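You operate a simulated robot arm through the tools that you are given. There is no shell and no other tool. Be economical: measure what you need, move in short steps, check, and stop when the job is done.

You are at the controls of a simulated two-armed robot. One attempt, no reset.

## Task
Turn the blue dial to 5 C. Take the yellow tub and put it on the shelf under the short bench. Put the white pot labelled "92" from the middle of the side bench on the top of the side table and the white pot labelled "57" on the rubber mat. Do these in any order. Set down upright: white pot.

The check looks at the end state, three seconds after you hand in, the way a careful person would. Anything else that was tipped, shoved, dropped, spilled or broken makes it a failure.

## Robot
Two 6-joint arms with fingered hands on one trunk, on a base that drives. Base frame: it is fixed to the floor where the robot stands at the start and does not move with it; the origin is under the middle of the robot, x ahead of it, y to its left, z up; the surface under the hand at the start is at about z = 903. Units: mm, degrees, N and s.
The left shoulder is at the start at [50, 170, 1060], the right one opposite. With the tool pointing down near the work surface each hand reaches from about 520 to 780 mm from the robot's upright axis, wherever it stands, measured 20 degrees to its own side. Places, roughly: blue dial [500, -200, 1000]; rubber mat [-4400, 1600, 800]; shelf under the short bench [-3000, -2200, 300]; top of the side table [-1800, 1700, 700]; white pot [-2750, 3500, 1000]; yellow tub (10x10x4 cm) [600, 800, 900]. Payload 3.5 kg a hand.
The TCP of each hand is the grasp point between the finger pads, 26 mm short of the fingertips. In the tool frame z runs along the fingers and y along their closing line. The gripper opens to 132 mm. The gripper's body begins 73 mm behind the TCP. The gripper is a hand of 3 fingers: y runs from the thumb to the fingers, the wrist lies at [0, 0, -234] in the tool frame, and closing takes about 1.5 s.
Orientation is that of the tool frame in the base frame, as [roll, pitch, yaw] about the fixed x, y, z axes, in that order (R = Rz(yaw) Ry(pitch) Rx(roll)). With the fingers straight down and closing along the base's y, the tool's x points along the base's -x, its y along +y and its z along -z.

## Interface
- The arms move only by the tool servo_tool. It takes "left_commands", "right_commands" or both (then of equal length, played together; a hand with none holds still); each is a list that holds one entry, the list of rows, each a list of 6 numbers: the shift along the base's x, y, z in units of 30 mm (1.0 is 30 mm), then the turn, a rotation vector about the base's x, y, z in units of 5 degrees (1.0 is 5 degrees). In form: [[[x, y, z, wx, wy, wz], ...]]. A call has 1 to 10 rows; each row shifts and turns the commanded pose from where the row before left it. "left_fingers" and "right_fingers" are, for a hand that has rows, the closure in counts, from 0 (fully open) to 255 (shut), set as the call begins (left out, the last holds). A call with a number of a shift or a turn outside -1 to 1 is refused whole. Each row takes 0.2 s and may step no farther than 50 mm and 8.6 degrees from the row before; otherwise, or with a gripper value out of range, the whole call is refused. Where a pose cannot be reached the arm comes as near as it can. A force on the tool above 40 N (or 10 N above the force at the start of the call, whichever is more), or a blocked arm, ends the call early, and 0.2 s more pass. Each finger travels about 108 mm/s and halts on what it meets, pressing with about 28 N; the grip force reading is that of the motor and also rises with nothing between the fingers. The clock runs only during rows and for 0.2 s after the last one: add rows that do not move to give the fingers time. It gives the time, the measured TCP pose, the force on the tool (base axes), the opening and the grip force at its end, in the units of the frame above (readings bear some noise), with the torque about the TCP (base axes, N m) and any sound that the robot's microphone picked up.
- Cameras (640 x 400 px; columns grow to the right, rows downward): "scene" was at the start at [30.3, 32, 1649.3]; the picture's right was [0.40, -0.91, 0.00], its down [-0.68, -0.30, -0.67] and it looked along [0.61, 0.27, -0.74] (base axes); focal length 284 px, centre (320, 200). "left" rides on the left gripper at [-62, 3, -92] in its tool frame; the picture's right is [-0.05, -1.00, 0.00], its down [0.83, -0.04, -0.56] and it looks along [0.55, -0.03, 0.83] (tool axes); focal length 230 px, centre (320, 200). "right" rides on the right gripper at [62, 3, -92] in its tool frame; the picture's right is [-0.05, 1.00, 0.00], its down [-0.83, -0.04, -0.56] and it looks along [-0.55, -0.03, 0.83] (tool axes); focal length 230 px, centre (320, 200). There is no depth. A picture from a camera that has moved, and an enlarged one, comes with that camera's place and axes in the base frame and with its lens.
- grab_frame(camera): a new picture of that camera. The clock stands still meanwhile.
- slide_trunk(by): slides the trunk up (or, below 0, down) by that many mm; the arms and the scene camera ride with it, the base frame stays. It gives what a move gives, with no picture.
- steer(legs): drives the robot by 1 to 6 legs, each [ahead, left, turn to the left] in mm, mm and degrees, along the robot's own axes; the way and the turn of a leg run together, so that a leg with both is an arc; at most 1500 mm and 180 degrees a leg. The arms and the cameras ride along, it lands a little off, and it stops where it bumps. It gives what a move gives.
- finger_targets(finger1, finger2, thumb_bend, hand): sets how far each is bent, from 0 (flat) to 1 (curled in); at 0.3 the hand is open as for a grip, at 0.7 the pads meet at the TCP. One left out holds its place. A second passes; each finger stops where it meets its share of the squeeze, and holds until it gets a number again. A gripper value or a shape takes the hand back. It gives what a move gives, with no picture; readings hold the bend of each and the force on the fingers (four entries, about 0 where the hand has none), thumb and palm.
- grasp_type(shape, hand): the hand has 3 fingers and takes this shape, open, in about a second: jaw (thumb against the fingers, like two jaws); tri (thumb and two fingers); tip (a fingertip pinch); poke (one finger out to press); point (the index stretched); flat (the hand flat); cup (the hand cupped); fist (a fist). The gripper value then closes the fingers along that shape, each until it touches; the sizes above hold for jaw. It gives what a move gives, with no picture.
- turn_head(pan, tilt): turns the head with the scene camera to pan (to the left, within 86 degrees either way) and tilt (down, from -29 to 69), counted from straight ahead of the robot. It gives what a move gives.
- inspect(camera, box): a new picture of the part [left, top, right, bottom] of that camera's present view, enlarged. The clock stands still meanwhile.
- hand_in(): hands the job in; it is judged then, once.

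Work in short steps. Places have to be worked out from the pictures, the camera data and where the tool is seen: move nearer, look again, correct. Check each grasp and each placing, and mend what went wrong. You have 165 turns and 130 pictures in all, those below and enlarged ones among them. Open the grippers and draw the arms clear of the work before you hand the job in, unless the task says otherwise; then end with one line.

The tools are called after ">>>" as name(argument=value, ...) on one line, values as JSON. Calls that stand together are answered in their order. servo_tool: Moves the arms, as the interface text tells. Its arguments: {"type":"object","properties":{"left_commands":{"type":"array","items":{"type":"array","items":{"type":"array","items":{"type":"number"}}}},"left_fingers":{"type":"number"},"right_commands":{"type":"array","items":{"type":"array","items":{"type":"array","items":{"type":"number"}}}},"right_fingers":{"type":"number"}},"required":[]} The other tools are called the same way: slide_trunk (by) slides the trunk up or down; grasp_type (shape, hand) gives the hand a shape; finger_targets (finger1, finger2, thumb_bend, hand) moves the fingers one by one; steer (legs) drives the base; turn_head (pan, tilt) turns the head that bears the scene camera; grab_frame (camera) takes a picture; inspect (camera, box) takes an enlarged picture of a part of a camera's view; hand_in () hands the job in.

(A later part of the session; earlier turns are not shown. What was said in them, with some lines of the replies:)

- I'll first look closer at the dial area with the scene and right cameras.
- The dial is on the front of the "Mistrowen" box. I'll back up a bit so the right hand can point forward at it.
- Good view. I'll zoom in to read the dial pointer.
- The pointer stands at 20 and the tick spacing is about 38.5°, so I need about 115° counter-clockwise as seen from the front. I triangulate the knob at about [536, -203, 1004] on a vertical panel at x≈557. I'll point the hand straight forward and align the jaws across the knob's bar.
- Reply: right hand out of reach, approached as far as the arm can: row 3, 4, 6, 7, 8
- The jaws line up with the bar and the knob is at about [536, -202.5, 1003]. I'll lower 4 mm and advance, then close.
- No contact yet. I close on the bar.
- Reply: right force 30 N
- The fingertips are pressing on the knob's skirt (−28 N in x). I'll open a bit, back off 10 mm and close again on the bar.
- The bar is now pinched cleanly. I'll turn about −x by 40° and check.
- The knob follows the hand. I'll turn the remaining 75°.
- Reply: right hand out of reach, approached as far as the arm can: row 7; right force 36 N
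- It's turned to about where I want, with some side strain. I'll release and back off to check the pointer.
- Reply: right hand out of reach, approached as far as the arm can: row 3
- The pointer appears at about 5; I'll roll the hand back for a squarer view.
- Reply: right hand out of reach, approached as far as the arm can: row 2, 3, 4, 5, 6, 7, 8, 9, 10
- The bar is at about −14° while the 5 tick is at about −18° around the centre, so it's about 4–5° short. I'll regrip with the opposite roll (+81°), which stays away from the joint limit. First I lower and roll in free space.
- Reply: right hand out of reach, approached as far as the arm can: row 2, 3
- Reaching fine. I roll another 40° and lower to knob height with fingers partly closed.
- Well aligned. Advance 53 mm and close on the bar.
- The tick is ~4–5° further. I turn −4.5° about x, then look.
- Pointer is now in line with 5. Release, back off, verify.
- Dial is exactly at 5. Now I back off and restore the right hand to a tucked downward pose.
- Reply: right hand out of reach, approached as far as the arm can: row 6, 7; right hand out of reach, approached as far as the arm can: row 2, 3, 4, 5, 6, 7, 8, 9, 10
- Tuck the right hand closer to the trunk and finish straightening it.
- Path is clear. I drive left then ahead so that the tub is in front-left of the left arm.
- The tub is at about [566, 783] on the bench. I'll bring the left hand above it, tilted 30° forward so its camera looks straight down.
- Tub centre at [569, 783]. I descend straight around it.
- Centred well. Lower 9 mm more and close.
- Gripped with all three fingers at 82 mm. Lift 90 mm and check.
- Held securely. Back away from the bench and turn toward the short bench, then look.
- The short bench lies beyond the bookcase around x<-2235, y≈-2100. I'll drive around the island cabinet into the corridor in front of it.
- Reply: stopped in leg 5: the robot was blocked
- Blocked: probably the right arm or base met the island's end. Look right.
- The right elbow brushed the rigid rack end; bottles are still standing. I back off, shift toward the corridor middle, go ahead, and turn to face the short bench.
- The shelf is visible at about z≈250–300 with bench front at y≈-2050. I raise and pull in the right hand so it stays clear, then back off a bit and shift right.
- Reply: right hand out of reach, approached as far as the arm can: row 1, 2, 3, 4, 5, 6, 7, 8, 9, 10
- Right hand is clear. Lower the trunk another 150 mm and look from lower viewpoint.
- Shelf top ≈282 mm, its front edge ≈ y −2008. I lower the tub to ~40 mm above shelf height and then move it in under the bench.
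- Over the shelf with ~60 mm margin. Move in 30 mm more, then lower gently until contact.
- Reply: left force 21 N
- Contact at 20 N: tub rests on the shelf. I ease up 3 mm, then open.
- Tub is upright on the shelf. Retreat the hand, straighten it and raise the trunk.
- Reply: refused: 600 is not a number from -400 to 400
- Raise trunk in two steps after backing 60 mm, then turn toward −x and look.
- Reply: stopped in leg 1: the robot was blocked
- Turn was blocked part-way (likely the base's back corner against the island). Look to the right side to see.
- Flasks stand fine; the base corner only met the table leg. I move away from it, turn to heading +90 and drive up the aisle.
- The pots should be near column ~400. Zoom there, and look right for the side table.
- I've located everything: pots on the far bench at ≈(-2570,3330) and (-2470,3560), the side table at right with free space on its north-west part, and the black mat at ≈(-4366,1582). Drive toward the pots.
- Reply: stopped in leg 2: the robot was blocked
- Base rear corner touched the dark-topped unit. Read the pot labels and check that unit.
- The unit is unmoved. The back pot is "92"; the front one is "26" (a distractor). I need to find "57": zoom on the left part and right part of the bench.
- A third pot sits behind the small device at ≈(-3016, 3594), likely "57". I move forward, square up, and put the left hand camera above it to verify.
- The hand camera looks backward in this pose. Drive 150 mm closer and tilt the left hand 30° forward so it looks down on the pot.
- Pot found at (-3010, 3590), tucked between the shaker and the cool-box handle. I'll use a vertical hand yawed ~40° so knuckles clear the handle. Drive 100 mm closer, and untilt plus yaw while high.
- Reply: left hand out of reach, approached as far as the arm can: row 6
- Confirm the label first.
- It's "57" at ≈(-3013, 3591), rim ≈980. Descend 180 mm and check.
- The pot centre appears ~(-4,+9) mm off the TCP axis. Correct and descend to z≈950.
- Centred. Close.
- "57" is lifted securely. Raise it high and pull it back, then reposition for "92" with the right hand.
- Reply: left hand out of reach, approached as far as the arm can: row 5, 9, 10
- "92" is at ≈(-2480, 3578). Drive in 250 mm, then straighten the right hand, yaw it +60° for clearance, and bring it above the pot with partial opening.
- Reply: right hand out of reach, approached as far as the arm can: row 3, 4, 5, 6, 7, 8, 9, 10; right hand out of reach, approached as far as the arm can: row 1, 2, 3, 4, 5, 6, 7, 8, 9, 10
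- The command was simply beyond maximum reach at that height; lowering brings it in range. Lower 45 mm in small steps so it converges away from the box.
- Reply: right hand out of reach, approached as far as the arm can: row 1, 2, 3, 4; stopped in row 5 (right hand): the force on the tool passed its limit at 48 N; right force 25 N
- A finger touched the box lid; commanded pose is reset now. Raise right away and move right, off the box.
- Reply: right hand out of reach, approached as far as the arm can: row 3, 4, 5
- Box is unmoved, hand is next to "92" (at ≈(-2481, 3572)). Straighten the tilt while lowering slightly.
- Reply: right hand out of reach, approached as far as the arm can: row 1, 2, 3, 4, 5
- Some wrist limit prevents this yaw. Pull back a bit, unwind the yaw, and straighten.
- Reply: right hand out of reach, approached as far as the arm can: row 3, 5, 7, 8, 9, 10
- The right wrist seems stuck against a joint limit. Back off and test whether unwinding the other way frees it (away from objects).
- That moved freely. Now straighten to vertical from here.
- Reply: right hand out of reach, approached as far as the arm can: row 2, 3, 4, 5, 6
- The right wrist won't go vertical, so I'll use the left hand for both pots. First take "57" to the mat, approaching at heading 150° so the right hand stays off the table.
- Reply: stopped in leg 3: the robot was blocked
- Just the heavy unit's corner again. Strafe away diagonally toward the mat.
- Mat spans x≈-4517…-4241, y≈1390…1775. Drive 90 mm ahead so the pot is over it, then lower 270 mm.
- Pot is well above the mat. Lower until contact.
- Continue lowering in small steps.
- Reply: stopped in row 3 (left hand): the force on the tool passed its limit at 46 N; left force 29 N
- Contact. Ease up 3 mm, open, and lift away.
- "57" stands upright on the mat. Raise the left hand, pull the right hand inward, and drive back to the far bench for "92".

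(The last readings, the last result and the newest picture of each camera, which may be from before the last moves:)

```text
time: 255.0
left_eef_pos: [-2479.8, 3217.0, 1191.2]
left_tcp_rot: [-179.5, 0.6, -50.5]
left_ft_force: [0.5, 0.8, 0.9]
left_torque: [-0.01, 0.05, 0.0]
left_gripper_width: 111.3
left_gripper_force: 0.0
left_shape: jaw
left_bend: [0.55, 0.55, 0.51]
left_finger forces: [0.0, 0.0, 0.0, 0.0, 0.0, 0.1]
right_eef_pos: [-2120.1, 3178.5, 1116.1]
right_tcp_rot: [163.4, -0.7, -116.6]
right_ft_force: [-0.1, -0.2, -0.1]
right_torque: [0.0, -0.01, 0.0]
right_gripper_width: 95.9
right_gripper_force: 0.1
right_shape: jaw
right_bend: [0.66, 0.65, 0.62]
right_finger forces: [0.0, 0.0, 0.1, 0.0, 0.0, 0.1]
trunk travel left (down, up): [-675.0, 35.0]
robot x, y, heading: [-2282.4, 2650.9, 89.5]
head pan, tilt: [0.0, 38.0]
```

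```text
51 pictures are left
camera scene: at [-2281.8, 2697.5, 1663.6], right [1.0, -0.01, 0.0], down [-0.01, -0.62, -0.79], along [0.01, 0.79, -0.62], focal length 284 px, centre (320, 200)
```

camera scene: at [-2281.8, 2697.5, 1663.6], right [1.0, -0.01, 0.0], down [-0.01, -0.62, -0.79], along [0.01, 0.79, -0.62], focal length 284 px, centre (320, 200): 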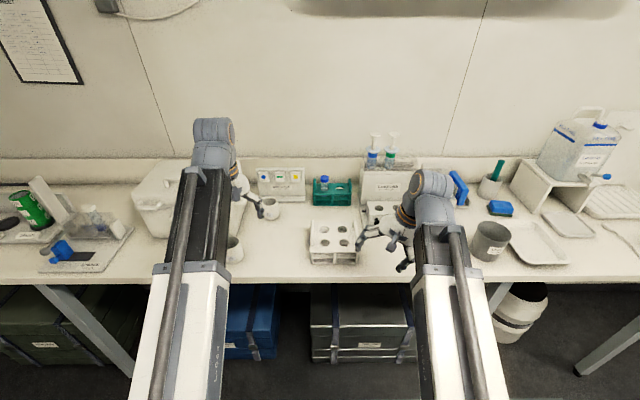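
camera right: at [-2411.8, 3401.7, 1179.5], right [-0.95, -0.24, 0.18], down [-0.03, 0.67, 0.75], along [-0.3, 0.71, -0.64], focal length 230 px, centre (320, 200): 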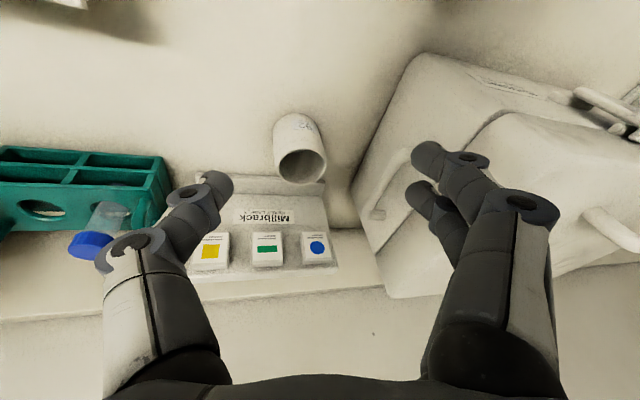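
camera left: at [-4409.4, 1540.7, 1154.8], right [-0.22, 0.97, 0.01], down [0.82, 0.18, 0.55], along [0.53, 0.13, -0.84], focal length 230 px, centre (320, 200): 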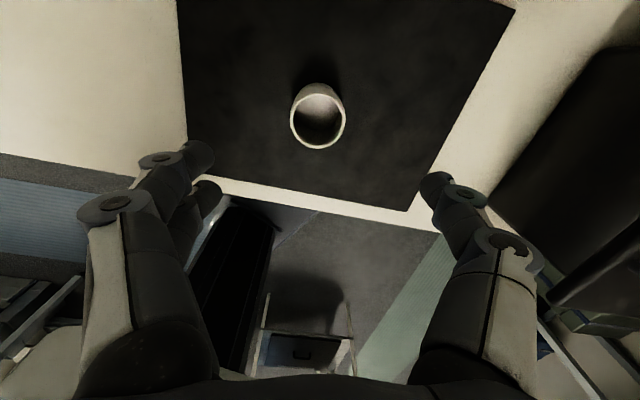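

Drive in 220 mm, then move the left hand above "92", yawing 25° more and lowering a bit.

>>> steer(legs=[[220, 0, 0]])

>>> servo_tool(left_commands=[[[0, 0.7, -0.3, 0, 0, 0.85], [0, 0.7, -0.3, 0, 0, 0.85], [0, 0.7, -0.3, 0, 0, 0.85], [0, 0.7, -0.3, 0, 0, 0.85], [0, 0.7, -0.3, 0, 0, 0.85], [0, 0.7, -0.3, 0, 0, 0.85]]], left_fingers=70)

>>> grab_frame(camera="left")

>>> grab_frame(camera="scene")

```text
time: 256.7
left_eef_pos: [-2478.4, 3439.6, 1189.9]
left_tcp_rot: [-179.5, 0.5, -50.4]
left_ft_force: [0.9, -0.2, -0.3]
left_torque: [0.01, 0.01, 0.02]
left_gripper_width: 111.1
left_gripper_force: 0.1
left_shape: jaw
left_bend: [0.55, 0.55, 0.51]
left_finger forces: [0.0, 0.0, 0.1, 0.1, 0.1, 0.0]
right_eef_pos: [-2117.9, 3399.2, 1116.2]
right_tcp_rot: [163.5, -0.8, -116.7]
right_ft_force: [0.1, -0.6, 0.4]
right_torque: [-0.04, 0.0, 0.02]
right_gripper_width: 95.7
right_gripper_force: 0.0
right_shape: jaw
right_bend: [0.66, 0.65, 0.62]
right_finger forces: [0.1, 0.1, 0.0, 0.1, 0.1, 0.0]
trunk travel left (down, up): [-675.0, 35.0]
robot x, y, heading: [-2279.0, 2876.0, 89.6]
head pan, tilt: [0.0, 38.0]
```

```text
time: 258.1
left_eef_pos: [-2477.6, 3564.7, 1135.7]
left_tcp_rot: [-179.4, 0.6, -24.9]
left_ft_force: [0.7, 0.3, 0.5]
left_torque: [0.0, 0.02, -0.01]
left_gripper_width: 96.0
left_gripper_force: 0.0
left_shape: jaw
left_bend: [0.65, 0.65, 0.62]
left_finger forces: [0.0, 0.0, 0.0, 0.1, 0.0, 0.1]
right_eef_pos: [-2117.9, 3398.5, 1116.6]
right_tcp_rot: [163.5, -0.8, -116.6]
right_ft_force: [-0.1, 0.9, 0.2]
right_torque: [0.03, 0.0, 0.0]
right_gripper_width: 95.8
right_gripper_force: 0.1
right_shape: jaw
right_bend: [0.66, 0.65, 0.62]
right_finger forces: [0.0, 0.0, 0.0, 0.0, 0.0, 0.0]
trunk travel left (down, up): [-675.0, 35.0]
robot x, y, heading: [-2278.2, 2872.6, 89.4]
head pan, tilt: [0.0, 38.0]
```

```text
50 pictures are left
camera left: at [-2535.1, 3587.0, 1228.5], right [0.37, 0.93, 0.01], down [0.77, -0.32, 0.55], along [0.51, -0.2, -0.84], focal length 230 px, centre (320, 200)
```

left: 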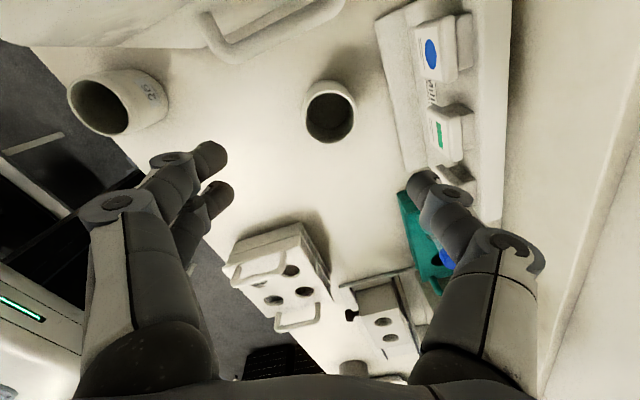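

```text
49 pictures are left
camera scene: at [-2279.7, 2918.7, 1663.6], right [1.0, -0.01, 0.0], down [-0.01, -0.62, -0.79], along [0.01, 0.79, -0.62], focal length 284 px, centre (320, 200)
```

scene: 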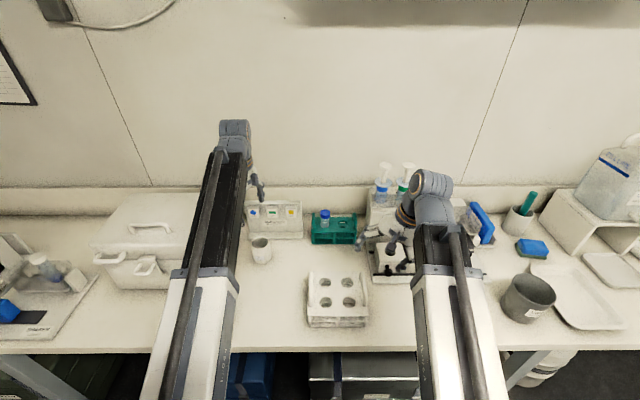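

"92" is at ≈(-2478, 3576). Correct and descend most of the way.

>>> servo_tool(left_commands=[[[0, 0.38, 0, 0, 0, 0], [0, 0, -0.9, 0, 0, 0], [0, 0, -0.9, 0, 0, 0], [0, 0, -0.9, 0, 0, 0], [0, 0, -0.9, 0, 0, 0]]])

>>> grab_frame(camera="left")

```text
time: 259.3
left_eef_pos: [-2479.2, 3574.8, 1028.0]
left_tcp_rot: [-179.5, 0.6, -24.9]
left_ft_force: [-0.6, -0.5, 0.4]
left_torque: [0.01, -0.03, -0.02]
left_gripper_width: 95.8
left_gripper_force: 0.1
left_shape: jaw
left_bend: [0.65, 0.65, 0.62]
left_finger forces: [0.1, 0.0, 0.1, 0.0, 0.0, 0.0]
right_eef_pos: [-2119.2, 3398.9, 1115.4]
right_tcp_rot: [163.4, -0.7, -116.5]
right_ft_force: [0.0, -0.6, 0.4]
right_torque: [0.02, 0.0, -0.01]
right_gripper_width: 95.9
right_gripper_force: 0.0
right_shape: jaw
right_bend: [0.66, 0.65, 0.62]
right_finger forces: [0.0, 0.0, 0.0, 0.1, 0.0, 0.1]
trunk travel left (down, up): [-675.0, 35.0]
robot x, y, heading: [-2280.9, 2869.4, 89.5]
head pan, tilt: [0.0, 38.0]
```

```text
48 pictures are left
camera left: at [-2536.6, 3596.9, 1121.0], right [0.37, 0.93, 0.01], down [0.77, -0.32, 0.55], along [0.51, -0.2, -0.84], focal length 230 px, centre (320, 200)
```

left: 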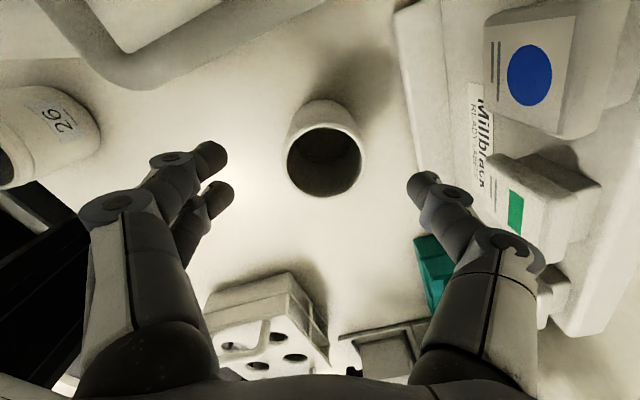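

Centred. Descend to z≈950 and grip.

>>> servo_tool(left_commands=[[[0, 0, -0.9, 0, 0, 0], [0, 0, -0.9, 0, 0, 0], [0, 0, -0.8, 0, 0, 0], [0, 0, 0, 0, 0, 0]]])

>>> servo_tool(left_commands=[[[0, 0, 0, 0, 0, 0], [0, 0, 0, 0, 0, 0], [0, 0, 0, 0, 0, 0], [0, 0, 0, 0, 0, 0], [0, 0, 0, 0, 0, 0], [0, 0, 0, 0, 0, 0]]], left_fingers=200)

>>> servo_tool(left_commands=[[[0, 0, 0.3, 0, 0, 0], [0, 0, 0.7, 0, 0, 0], [0, 0, 1, 0, 0, 0], [0, 0, 1, 0, 0, 0], [0, 0, 1, 0, 0, 0], [0, 0, 1, 0, 0, 0], [0, 0, 1, 0, 0, 0]]])

>>> grab_frame(camera="left")

```text
time: 260.3
left_eef_pos: [-2478.8, 3575.2, 949.1]
left_tcp_rot: [-179.5, 0.6, -24.9]
left_ft_force: [0.1, 0.1, 0.0]
left_torque: [-0.02, 0.02, -0.02]
left_gripper_width: 95.9
left_gripper_force: 0.0
left_shape: jaw
left_bend: [0.65, 0.65, 0.62]
left_finger forces: [0.0, 0.0, 0.0, 0.0, 0.1, 0.1]
right_eef_pos: [-2118.8, 3398.1, 1116.7]
right_tcp_rot: [163.5, -0.7, -116.7]
right_ft_force: [1.0, 0.9, 0.3]
right_torque: [0.0, -0.01, -0.06]
right_gripper_width: 95.6
right_gripper_force: 0.0
right_shape: jaw
right_bend: [0.66, 0.65, 0.62]
right_finger forces: [0.1, 0.0, 0.0, 0.0, 0.0, 0.1]
trunk travel left (down, up): [-675.0, 35.0]
robot x, y, heading: [-2276.7, 2870.9, 89.2]
head pan, tilt: [0.0, 38.0]
```

```text
time: 261.7
left_eef_pos: [-2478.9, 3576.0, 950.8]
left_tcp_rot: [-179.5, 0.5, -24.9]
left_ft_force: [-0.3, -0.1, 0.1]
left_torque: [0.02, 0.01, -0.01]
left_gripper_width: 50.2
left_gripper_force: 27.9
left_shape: jaw
left_bend: [0.74, 0.73, 0.7]
left_finger forces: [11.7, 13.1, 0.0, 0.0, 25.2, 0.0]
right_eef_pos: [-2117.7, 3397.8, 1116.8]
right_tcp_rot: [163.6, -0.7, -116.6]
right_ft_force: [1.0, 0.9, 0.7]
right_torque: [0.01, 0.04, 0.0]
right_gripper_width: 95.9
right_gripper_force: 0.0
right_shape: jaw
right_bend: [0.66, 0.65, 0.62]
right_finger forces: [0.0, 0.1, 0.1, 0.1, 0.0, 0.0]
trunk travel left (down, up): [-675.0, 35.0]
robot x, y, heading: [-2274.1, 2870.2, 89.6]
head pan, tilt: [0.0, 38.0]
```

```text
time: 263.3
left_eef_pos: [-2478.5, 3576.3, 1132.3]
left_tcp_rot: [-179.4, 0.5, -24.9]
left_ft_force: [0.0, -0.1, -0.3]
left_torque: [-0.01, 0.01, 0.02]
left_gripper_width: 50.2
left_gripper_force: 27.6
left_shape: jaw
left_bend: [0.74, 0.73, 0.7]
left_finger forces: [11.7, 13.1, 0.0, 0.1, 25.2, 0.0]
right_eef_pos: [-2118.0, 3398.2, 1115.7]
right_tcp_rot: [163.5, -0.7, -116.6]
right_ft_force: [-0.6, -0.1, -0.5]
right_torque: [0.04, -0.01, 0.02]
right_gripper_width: 95.9
right_gripper_force: 0.0
right_shape: jaw
right_bend: [0.66, 0.65, 0.62]
right_finger forces: [0.0, 0.0, 0.1, 0.0, 0.1, 0.0]
trunk travel left (down, up): [-675.0, 35.0]
robot x, y, heading: [-2279.6, 2872.3, 89.8]
head pan, tilt: [0.0, 38.0]
```

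```text
47 pictures are left
camera left: at [-2536.0, 3597.5, 1224.2], right [0.37, 0.93, 0.01], down [0.77, -0.32, 0.55], along [0.51, -0.2, -0.84], focal length 230 px, centre (320, 200)
```

left: 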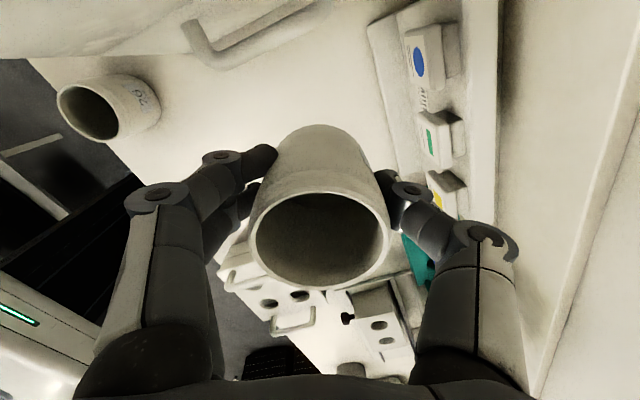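

"92" is held. Raise and retract it, back off, turn 180° toward the side table.

>>> servo_tool(left_commands=[[[0, -0.5, 0.7, 0, 0, 0], [0, -0.8, 0.6, 0, 0, 0], [0, -0.8, 0.4, 0, 0, 0], [0, -0.8, 0, 0, 0, 0], [0, -0.8, 0, 0, 0, 0]]])

>>> steer(legs=[[-180, 0, 0], [0, -80, 0], [0, 0, 90], [0, 0, 90]])

>>> turn_head(pan=10, tilt=50)

>>> grab_frame(camera="scene")

```text
time: 264.5
left_eef_pos: [-2479.1, 3465.2, 1181.4]
left_tcp_rot: [-179.5, 0.6, -24.9]
left_ft_force: [-0.1, 0.4, -0.9]
left_torque: [-0.03, 0.02, 0.01]
left_gripper_width: 50.5
left_gripper_force: 27.6
left_shape: jaw
left_bend: [0.74, 0.73, 0.7]
left_finger forces: [11.9, 13.2, 0.0, 0.0, 25.2, 0.0]
right_eef_pos: [-2117.0, 3399.0, 1116.1]
right_tcp_rot: [163.5, -0.7, -116.6]
right_ft_force: [0.0, -0.3, 1.0]
right_torque: [-0.04, -0.04, -0.01]
right_gripper_width: 95.7
right_gripper_force: 0.1
right_shape: jaw
right_bend: [0.66, 0.65, 0.62]
right_finger forces: [0.1, 0.1, 0.0, 0.0, 0.0, 0.1]
trunk travel left (down, up): [-675.0, 35.0]
robot x, y, heading: [-2276.8, 2870.1, 89.2]
head pan, tilt: [0.0, 38.0]
```

```text
time: 274.3
left_eef_pos: [-1993.9, 2101.4, 1180.3]
left_tcp_rot: [-179.4, 0.5, 155.6]
left_ft_force: [-0.6, 0.5, -1.4]
left_torque: [0.03, -0.04, 0.0]
left_gripper_width: 49.7
left_gripper_force: 28.2
left_shape: jaw
left_bend: [0.74, 0.73, 0.7]
left_finger forces: [12.3, 12.9, 0.1, 0.0, 24.8, 0.0]
right_eef_pos: [-2354.6, 2163.8, 1116.7]
right_tcp_rot: [163.5, -0.6, 63.8]
right_ft_force: [-0.2, -0.2, -0.4]
right_torque: [0.01, 0.04, -0.01]
right_gripper_width: 95.8
right_gripper_force: 0.1
right_shape: jaw
right_bend: [0.66, 0.65, 0.62]
right_finger forces: [0.0, 0.0, 0.0, 0.1, 0.0, 0.0]
trunk travel left (down, up): [-675.0, 35.0]
robot x, y, heading: [-2195.8, 2688.5, -90.1]
head pan, tilt: [0.0, 38.0]
```

```text
time: 275.0
left_eef_pos: [-1993.4, 2100.1, 1180.7]
left_tcp_rot: [-179.5, 0.6, 155.6]
left_ft_force: [-0.2, 0.2, -0.9]
left_torque: [-0.02, -0.03, 0.01]
left_gripper_width: 49.9
left_gripper_force: 27.9
left_shape: jaw
left_bend: [0.74, 0.73, 0.7]
left_finger forces: [12.1, 12.9, 0.0, 0.1, 24.9, 0.1]
right_eef_pos: [-2354.5, 2164.8, 1116.3]
right_tcp_rot: [163.5, -0.7, 63.9]
right_ft_force: [-0.2, -0.2, 0.4]
right_torque: [0.01, -0.02, 0.01]
right_gripper_width: 95.9
right_gripper_force: 0.1
right_shape: jaw
right_bend: [0.66, 0.65, 0.62]
right_finger forces: [0.0, 0.0, 0.0, 0.0, 0.0, 0.0]
trunk travel left (down, up): [-675.0, 35.0]
robot x, y, heading: [-2199.1, 2690.8, -90.2]
head pan, tilt: [10.0, 50.0]
```

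```text
46 pictures are left
camera scene: at [-2188.0, 2656.0, 1646.5], right [-0.98, -0.17, 0.0], down [-0.13, 0.75, -0.64], along [0.11, -0.63, -0.77], focal length 284 px, centre (320, 200)
```

scene: 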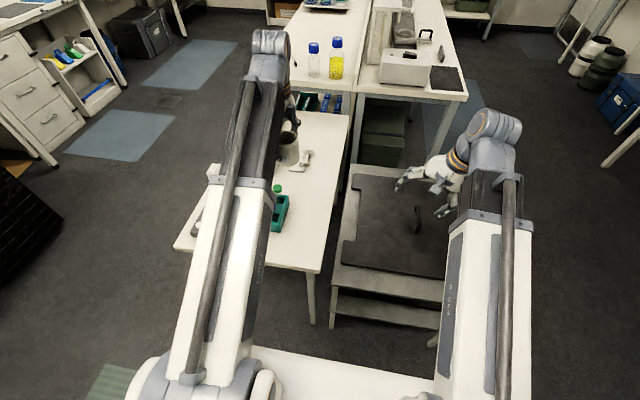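

The pot is over the NW part of the side table; green rack lies to the SE at ≈(-1905,1988). Shift slightly away from the rack and lower 290 mm.

>>> servo_tool(left_commands=[[[-0.6, 0.2, -0.7, 0, 0, 0], [-0.6, 0.2, -0.9, 0, 0, 0], [0, 0, -1, 0, 0, 0], [0, 0, -1, 0, 0, 0], [0, 0, -1, 0, 0, 0], [0, 0, -1, 0, 0, 0], [0, 0, -1, 0, 0, 0], [0, 0, -1, 0, 0, 0], [0, 0, -1, 0, 0, 0], [0, 0, -1, 0, 0, 0]]])

>>> grab_frame(camera="left")

>>> grab_frame(camera="scene")

```text
time: 277.2
left_eef_pos: [-2028.9, 2110.8, 892.5]
left_tcp_rot: [-179.5, 0.5, 155.6]
left_ft_force: [-0.8, 0.2, -0.8]
left_torque: [0.01, -0.01, 0.01]
left_gripper_width: 49.5
left_gripper_force: 27.5
left_shape: jaw
left_bend: [0.74, 0.73, 0.7]
left_finger forces: [12.2, 12.9, 0.1, 0.0, 24.8, 0.0]
right_eef_pos: [-2354.8, 2164.7, 1116.1]
right_tcp_rot: [163.6, -0.8, 63.9]
right_ft_force: [0.0, 0.7, 0.2]
right_torque: [-0.01, -0.01, 0.01]
right_gripper_width: 95.9
right_gripper_force: 0.2
right_shape: jaw
right_bend: [0.66, 0.65, 0.62]
right_finger forces: [0.0, 0.0, 0.0, 0.0, 0.0, 0.0]
trunk travel left (down, up): [-675.0, 35.0]
robot x, y, heading: [-2199.0, 2694.2, -90.0]
head pan, tilt: [10.0, 50.0]
```

```text
45 pictures are left
camera left: at [-1973.8, 2090.1, 986.0], right [-0.37, -0.93, 0.01], down [-0.78, 0.31, 0.55], along [-0.51, 0.19, -0.84], focal length 230 px, centre (320, 200)
```

left: 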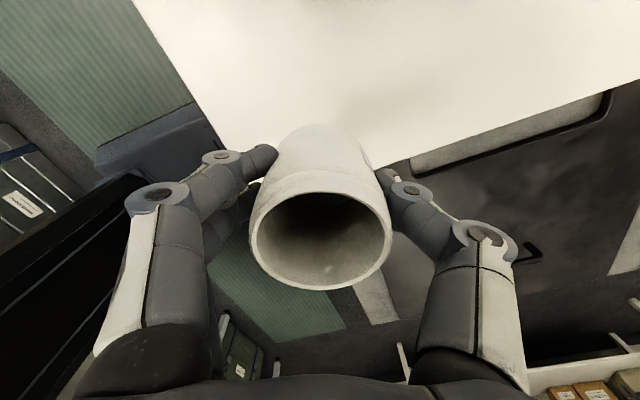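

```text
44 pictures are left
camera scene: at [-2188.0, 2655.9, 1646.4], right [-0.98, -0.17, 0.0], down [-0.13, 0.75, -0.64], along [0.11, -0.63, -0.77], focal length 284 px, centre (320, 200)
```

scene: 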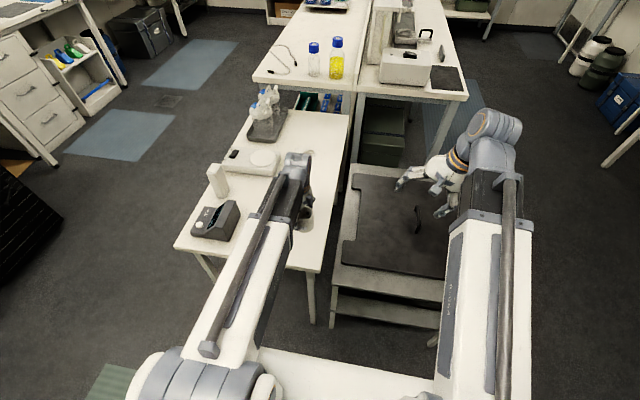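

Landing point is ~90–120 mm inside the table corner, clear. Continue lowering carefully.

>>> servo_tool(left_commands=[[[0, 0, -0.9, 0, 0, 0], [0, 0, -0.9, 0, 0, 0], [0, 0, -0.6, 0, 0, 0], [0, 0, -0.4, 0, 0, 0], [0, 0, -0.2, 0, 0, 0], [0, 0, -0.2, 0, 0, 0], [0, 0, -0.2, 0, 0, 0], [0, 0, -0.2, 0, 0, 0], [0, 0, -0.2, 0, 0, 0], [0, 0, 0, 0, 0, 0]]])

>>> grab_frame(camera="left")

```text
time: 279.2
left_eef_pos: [-2029.7, 2111.6, 786.2]
left_tcp_rot: [-179.0, 0.8, 155.6]
left_ft_force: [-0.1, 6.9, 27.7]
left_torque: [0.3, -0.05, -0.03]
left_gripper_width: 51.3
left_gripper_force: 27.6
left_shape: jaw
left_bend: [0.75, 0.75, 0.71]
left_finger forces: [15.7, 17.2, 0.0, 0.0, 26.6, 0.1]
right_eef_pos: [-2356.8, 2167.6, 1116.9]
right_tcp_rot: [163.4, -0.5, 63.9]
right_ft_force: [-0.2, -0.3, -0.3]
right_torque: [0.02, -0.03, -0.01]
right_gripper_width: 95.7
right_gripper_force: 0.0
right_shape: jaw
right_bend: [0.66, 0.65, 0.62]
right_finger forces: [0.1, 0.1, 0.0, 0.0, 0.0, 0.1]
trunk travel left (down, up): [-675.0, 35.0]
robot x, y, heading: [-2197.7, 2692.4, -89.9]
head pan, tilt: [10.0, 50.0]
stopped in row 10 (left hand): the force on the tool passed its limit at 45 N (the readings are from after the stop); the commanded pose is now the measured one
```

```text
43 pictures are left
camera left: at [-1973.8, 2090.9, 879.9], right [-0.37, -0.93, 0.02], down [-0.78, 0.32, 0.54], along [-0.51, 0.19, -0.84], focal length 230 px, centre (320, 200)
```

left: 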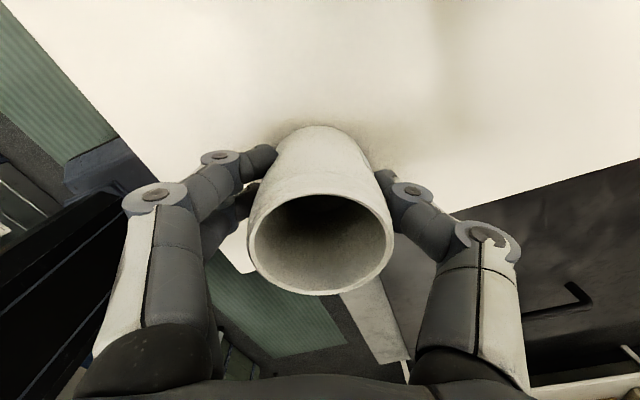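

Contact with the tabletop (z≈740). Ease, open, lift.

>>> servo_tool(left_commands=[[[0, 0, 0.12, 0, 0, 0], [0, 0, 0, 0, 0, 0]]])

>>> servo_tool(left_commands=[[[0, 0, 0, 0, 0, 0], [0, 0, 0, 0, 0, 0], [0, 0, 0, 0, 0, 0], [0, 0, 0, 0, 0, 0]]], left_fingers=40)

>>> servo_tool(left_commands=[[[0, 0, 0.5, 0, 0, 0], [0, 0, 0.8, 0, 0, 0], [0, 0, 1, 0, 0, 0], [0, 0, 1, 0, 0, 0], [0, 0, 1, 0, 0, 0], [0, 0, 1, 0, 0, 0], [0, 0, 1, 0, 0, 0], [0, 0, 1, 0, 0, 0]]])

>>> grab_frame(camera="left")

```text
time: 279.9
left_eef_pos: [-2029.1, 2110.7, 787.5]
left_tcp_rot: [-179.2, 0.8, 155.6]
left_ft_force: [-0.8, 4.6, 11.9]
left_torque: [0.22, -0.01, 0.04]
left_gripper_width: 51.6
left_gripper_force: 28.3
left_shape: jaw
left_bend: [0.74, 0.74, 0.71]
left_finger forces: [14.5, 15.9, 0.0, 0.1, 26.5, 0.1]
right_eef_pos: [-2354.9, 2165.2, 1117.5]
right_tcp_rot: [163.4, -0.7, 63.9]
right_ft_force: [0.5, 0.2, 0.9]
right_torque: [-0.01, 0.01, -0.02]
right_gripper_width: 95.9
right_gripper_force: 0.0
right_shape: jaw
right_bend: [0.66, 0.65, 0.62]
right_finger forces: [0.0, 0.0, 0.1, 0.0, 0.0, 0.1]
trunk travel left (down, up): [-675.0, 35.0]
robot x, y, heading: [-2197.2, 2689.7, -89.8]
head pan, tilt: [10.0, 50.0]
```

```text
time: 280.9
left_eef_pos: [-2029.8, 2109.7, 786.3]
left_tcp_rot: [-179.3, 0.8, 155.5]
left_ft_force: [-0.1, 0.3, -0.1]
left_torque: [0.02, 0.0, 0.0]
left_gripper_width: 110.9
left_gripper_force: 0.0
left_shape: jaw
left_bend: [0.55, 0.55, 0.51]
left_finger forces: [0.0, 0.0, 0.0, 0.0, 0.1, 0.0]
right_eef_pos: [-2355.6, 2164.2, 1116.0]
right_tcp_rot: [163.5, -0.7, 64.0]
right_ft_force: [0.0, 0.2, 0.3]
right_torque: [-0.04, 0.0, -0.02]
right_gripper_width: 96.1
right_gripper_force: 0.1
right_shape: jaw
right_bend: [0.66, 0.65, 0.62]
right_finger forces: [0.0, 0.1, 0.0, 0.0, 0.0, 0.1]
trunk travel left (down, up): [-675.0, 35.0]
robot x, y, heading: [-2199.6, 2694.0, -90.2]
head pan, tilt: [10.0, 50.0]
```

```text
time: 282.6
left_eef_pos: [-2030.1, 2112.1, 1005.8]
left_tcp_rot: [-179.2, 0.7, 155.6]
left_ft_force: [0.9, 0.2, -0.3]
left_torque: [0.02, 0.01, 0.01]
left_gripper_width: 111.1
left_gripper_force: 0.1
left_shape: jaw
left_bend: [0.55, 0.55, 0.51]
left_finger forces: [0.0, 0.0, 0.1, 0.1, 0.0, 0.0]
right_eef_pos: [-2355.4, 2163.6, 1116.7]
right_tcp_rot: [163.5, -0.7, 63.9]
right_ft_force: [0.5, 0.9, -0.2]
right_torque: [0.01, 0.0, 0.0]
right_gripper_width: 95.6
right_gripper_force: 0.1
right_shape: jaw
right_bend: [0.66, 0.65, 0.62]
right_finger forces: [0.1, 0.1, 0.0, 0.0, 0.0, 0.0]
trunk travel left (down, up): [-675.0, 35.0]
robot x, y, heading: [-2196.6, 2694.4, -89.8]
head pan, tilt: [10.0, 50.0]
```

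```text
42 pictures are left
camera left: at [-1973.7, 2090.2, 1099.6], right [-0.37, -0.93, 0.02], down [-0.78, 0.31, 0.55], along [-0.51, 0.19, -0.84], focal length 230 px, centre (320, 200)
```

left: 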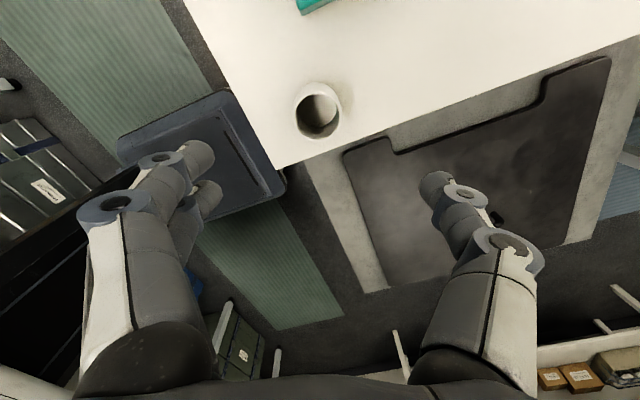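

"92" stands upright on the side table. Raise both hands clear, open grippers, and turn away; then take verification views.

>>> servo_tool(left_commands=[[[0, 0, 1, 0, 0, 0], [0, 0, 1, 0, 0, 0], [0, 0, 1, 0, 0, 0], [0, 0, 1, 0, 0, 0], [0, 0, 1, 0, 0, 0], [0, 0, 1, 0, 0, 0]]], left_fingers=0, right_commands=[[[0, 0, 0, 0, 0, 0], [0, 0, 0, 0, 0, 0], [0, 0, 0, 0, 0, 0], [0, 0, 0, 0, 0, 0], [0, 0, 0, 0, 0, 0], [0, 0, 0, 0, 0, 0]]], right_fingers=0)

>>> steer(legs=[[0, 0, -90], [700, 0, 0]])

>>> turn_head(pan=86, tilt=30)

>>> grab_frame(camera="scene")

>>> turn_head(pan=-70, tilt=35)

>>> grab_frame(camera="scene")

```text
time: 284.1
left_eef_pos: [-2030.1, 2110.5, 1185.1]
left_tcp_rot: [-179.1, 0.7, 155.6]
left_ft_force: [-0.2, 0.5, 0.2]
left_torque: [0.02, 0.02, -0.03]
left_gripper_width: 132.1
left_gripper_force: 0.1
left_shape: jaw
left_bend: [0.3, 0.3, 0.3]
left_finger forces: [0.0, 0.0, 0.0, 0.0, 0.1, 0.1]
right_eef_pos: [-2354.8, 2162.9, 1116.7]
right_tcp_rot: [163.5, -0.7, 63.9]
right_ft_force: [-0.5, -0.5, -0.9]
right_torque: [-0.01, 0.02, 0.02]
right_gripper_width: 131.8
right_gripper_force: 0.1
right_shape: jaw
right_bend: [0.3, 0.3, 0.3]
right_finger forces: [0.1, 0.1, 0.1, 0.0, 0.1, 0.0]
trunk travel left (down, up): [-675.0, 35.0]
robot x, y, heading: [-2200.3, 2687.3, -90.1]
head pan, tilt: [10.0, 50.0]
```

```text
time: 291.7
left_eef_pos: [-3485.2, 2512.9, 1185.2]
left_tcp_rot: [-179.2, 0.7, 66.2]
left_ft_force: [0.8, 0.2, 0.6]
left_torque: [-0.02, -0.03, 0.03]
left_gripper_width: 131.8
left_gripper_force: 0.0
left_shape: jaw
left_bend: [0.3, 0.3, 0.3]
left_finger forces: [0.1, 0.0, 0.0, 0.0, 0.0, 0.0]
right_eef_pos: [-3433.8, 2839.3, 1115.5]
right_tcp_rot: [163.5, -0.8, -25.4]
right_ft_force: [-0.3, -0.9, -0.4]
right_torque: [0.04, 0.02, -0.01]
right_gripper_width: 132.2
right_gripper_force: 0.0
right_shape: jaw
right_bend: [0.3, 0.3, 0.3]
right_finger forces: [0.0, 0.0, 0.0, 0.0, 0.0, 0.0]
trunk travel left (down, up): [-675.0, 35.0]
robot x, y, heading: [-2907.3, 2690.7, -179.5]
head pan, tilt: [10.0, 50.0]
```

```text
time: 293.2
left_eef_pos: [-3484.8, 2512.5, 1184.7]
left_tcp_rot: [-179.2, 0.7, 66.2]
left_ft_force: [0.2, 1.3, 0.3]
left_torque: [0.0, 0.02, -0.02]
left_gripper_width: 131.8
left_gripper_force: 0.0
left_shape: jaw
left_bend: [0.3, 0.3, 0.3]
left_finger forces: [0.0, 0.0, 0.1, 0.0, 0.0, 0.0]
right_eef_pos: [-3433.4, 2838.9, 1115.3]
right_tcp_rot: [163.5, -0.7, -25.5]
right_ft_force: [0.0, 0.2, 0.0]
right_torque: [0.02, 0.01, -0.03]
right_gripper_width: 131.9
right_gripper_force: 0.1
right_shape: jaw
right_bend: [0.3, 0.3, 0.3]
right_finger forces: [0.1, 0.1, 0.0, 0.0, 0.0, 0.0]
trunk travel left (down, up): [-675.0, 35.0]
robot x, y, heading: [-2906.1, 2685.5, -179.4]
head pan, tilt: [85.9, 30.0]
```

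```text
41 pictures are left
camera scene: at [-2871.9, 2598.9, 1675.9], right [-1.0, 0.06, 0.0], down [0.03, 0.5, -0.87], along [-0.05, -0.86, -0.5], focal length 284 px, centre (320, 200)
```

scene: 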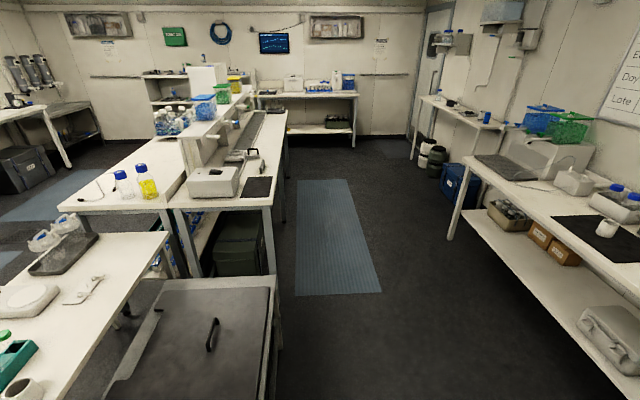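

```text
time: 295.6
left_eef_pos: [-3484.9, 2512.9, 1184.9]
left_tcp_rot: [-179.2, 0.7, 66.2]
left_ft_force: [-0.4, -0.4, 0.3]
left_torque: [0.0, -0.01, 0.0]
left_gripper_width: 131.9
left_gripper_force: 0.0
left_shape: jaw
left_bend: [0.3, 0.3, 0.3]
left_finger forces: [0.1, 0.0, 0.1, 0.0, 0.0, 0.0]
right_eef_pos: [-3433.3, 2839.3, 1117.9]
right_tcp_rot: [163.4, -0.7, -25.4]
right_ft_force: [-0.2, 0.8, -1.1]
right_torque: [0.0, 0.0, -0.02]
right_gripper_width: 132.0
right_gripper_force: 0.1
right_shape: jaw
right_bend: [0.3, 0.3, 0.3]
right_finger forces: [0.0, 0.0, 0.0, 0.0, 0.0, 0.0]
trunk travel left (down, up): [-675.0, 35.0]
robot x, y, heading: [-2903.1, 2687.9, -179.4]
head pan, tilt: [-70.0, 35.0]
```

```text
40 pictures are left
camera scene: at [-2897.3, 2771.6, 1668.2], right [0.94, 0.35, 0.0], down [0.2, -0.54, -0.82], along [-0.29, 0.77, -0.57], focal length 284 px, centre (320, 200)
```

scene: 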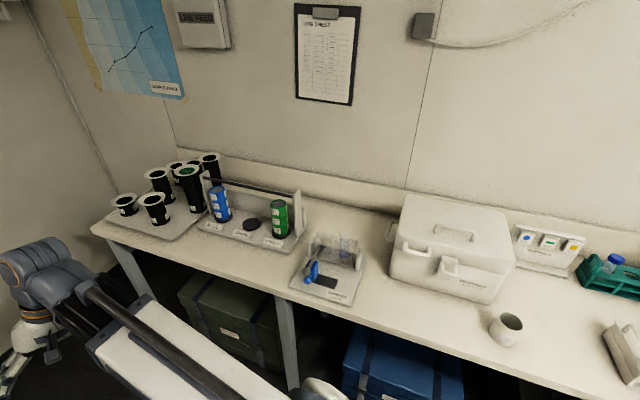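

Everything checks out: the dial is at 5, the tub is on the shelf, "57" is on the mat, "92" is on the side table and the surroundings are undisturbed. The hands are open and clear, so I'm handing in.

>>> hand_in()

```text
The job is handed in.
```

The dial is set to 5 C, the yellow tub is on the shelf under the short bench, and the white pots stand upright: "92" on the side table and "57" on the rubber mat. On the way, the robot bumped a rack end, a table leg and the dark-topped unit, and a finger pressed the cool box lid; pictures afterwards showed nothing moved or tipped.
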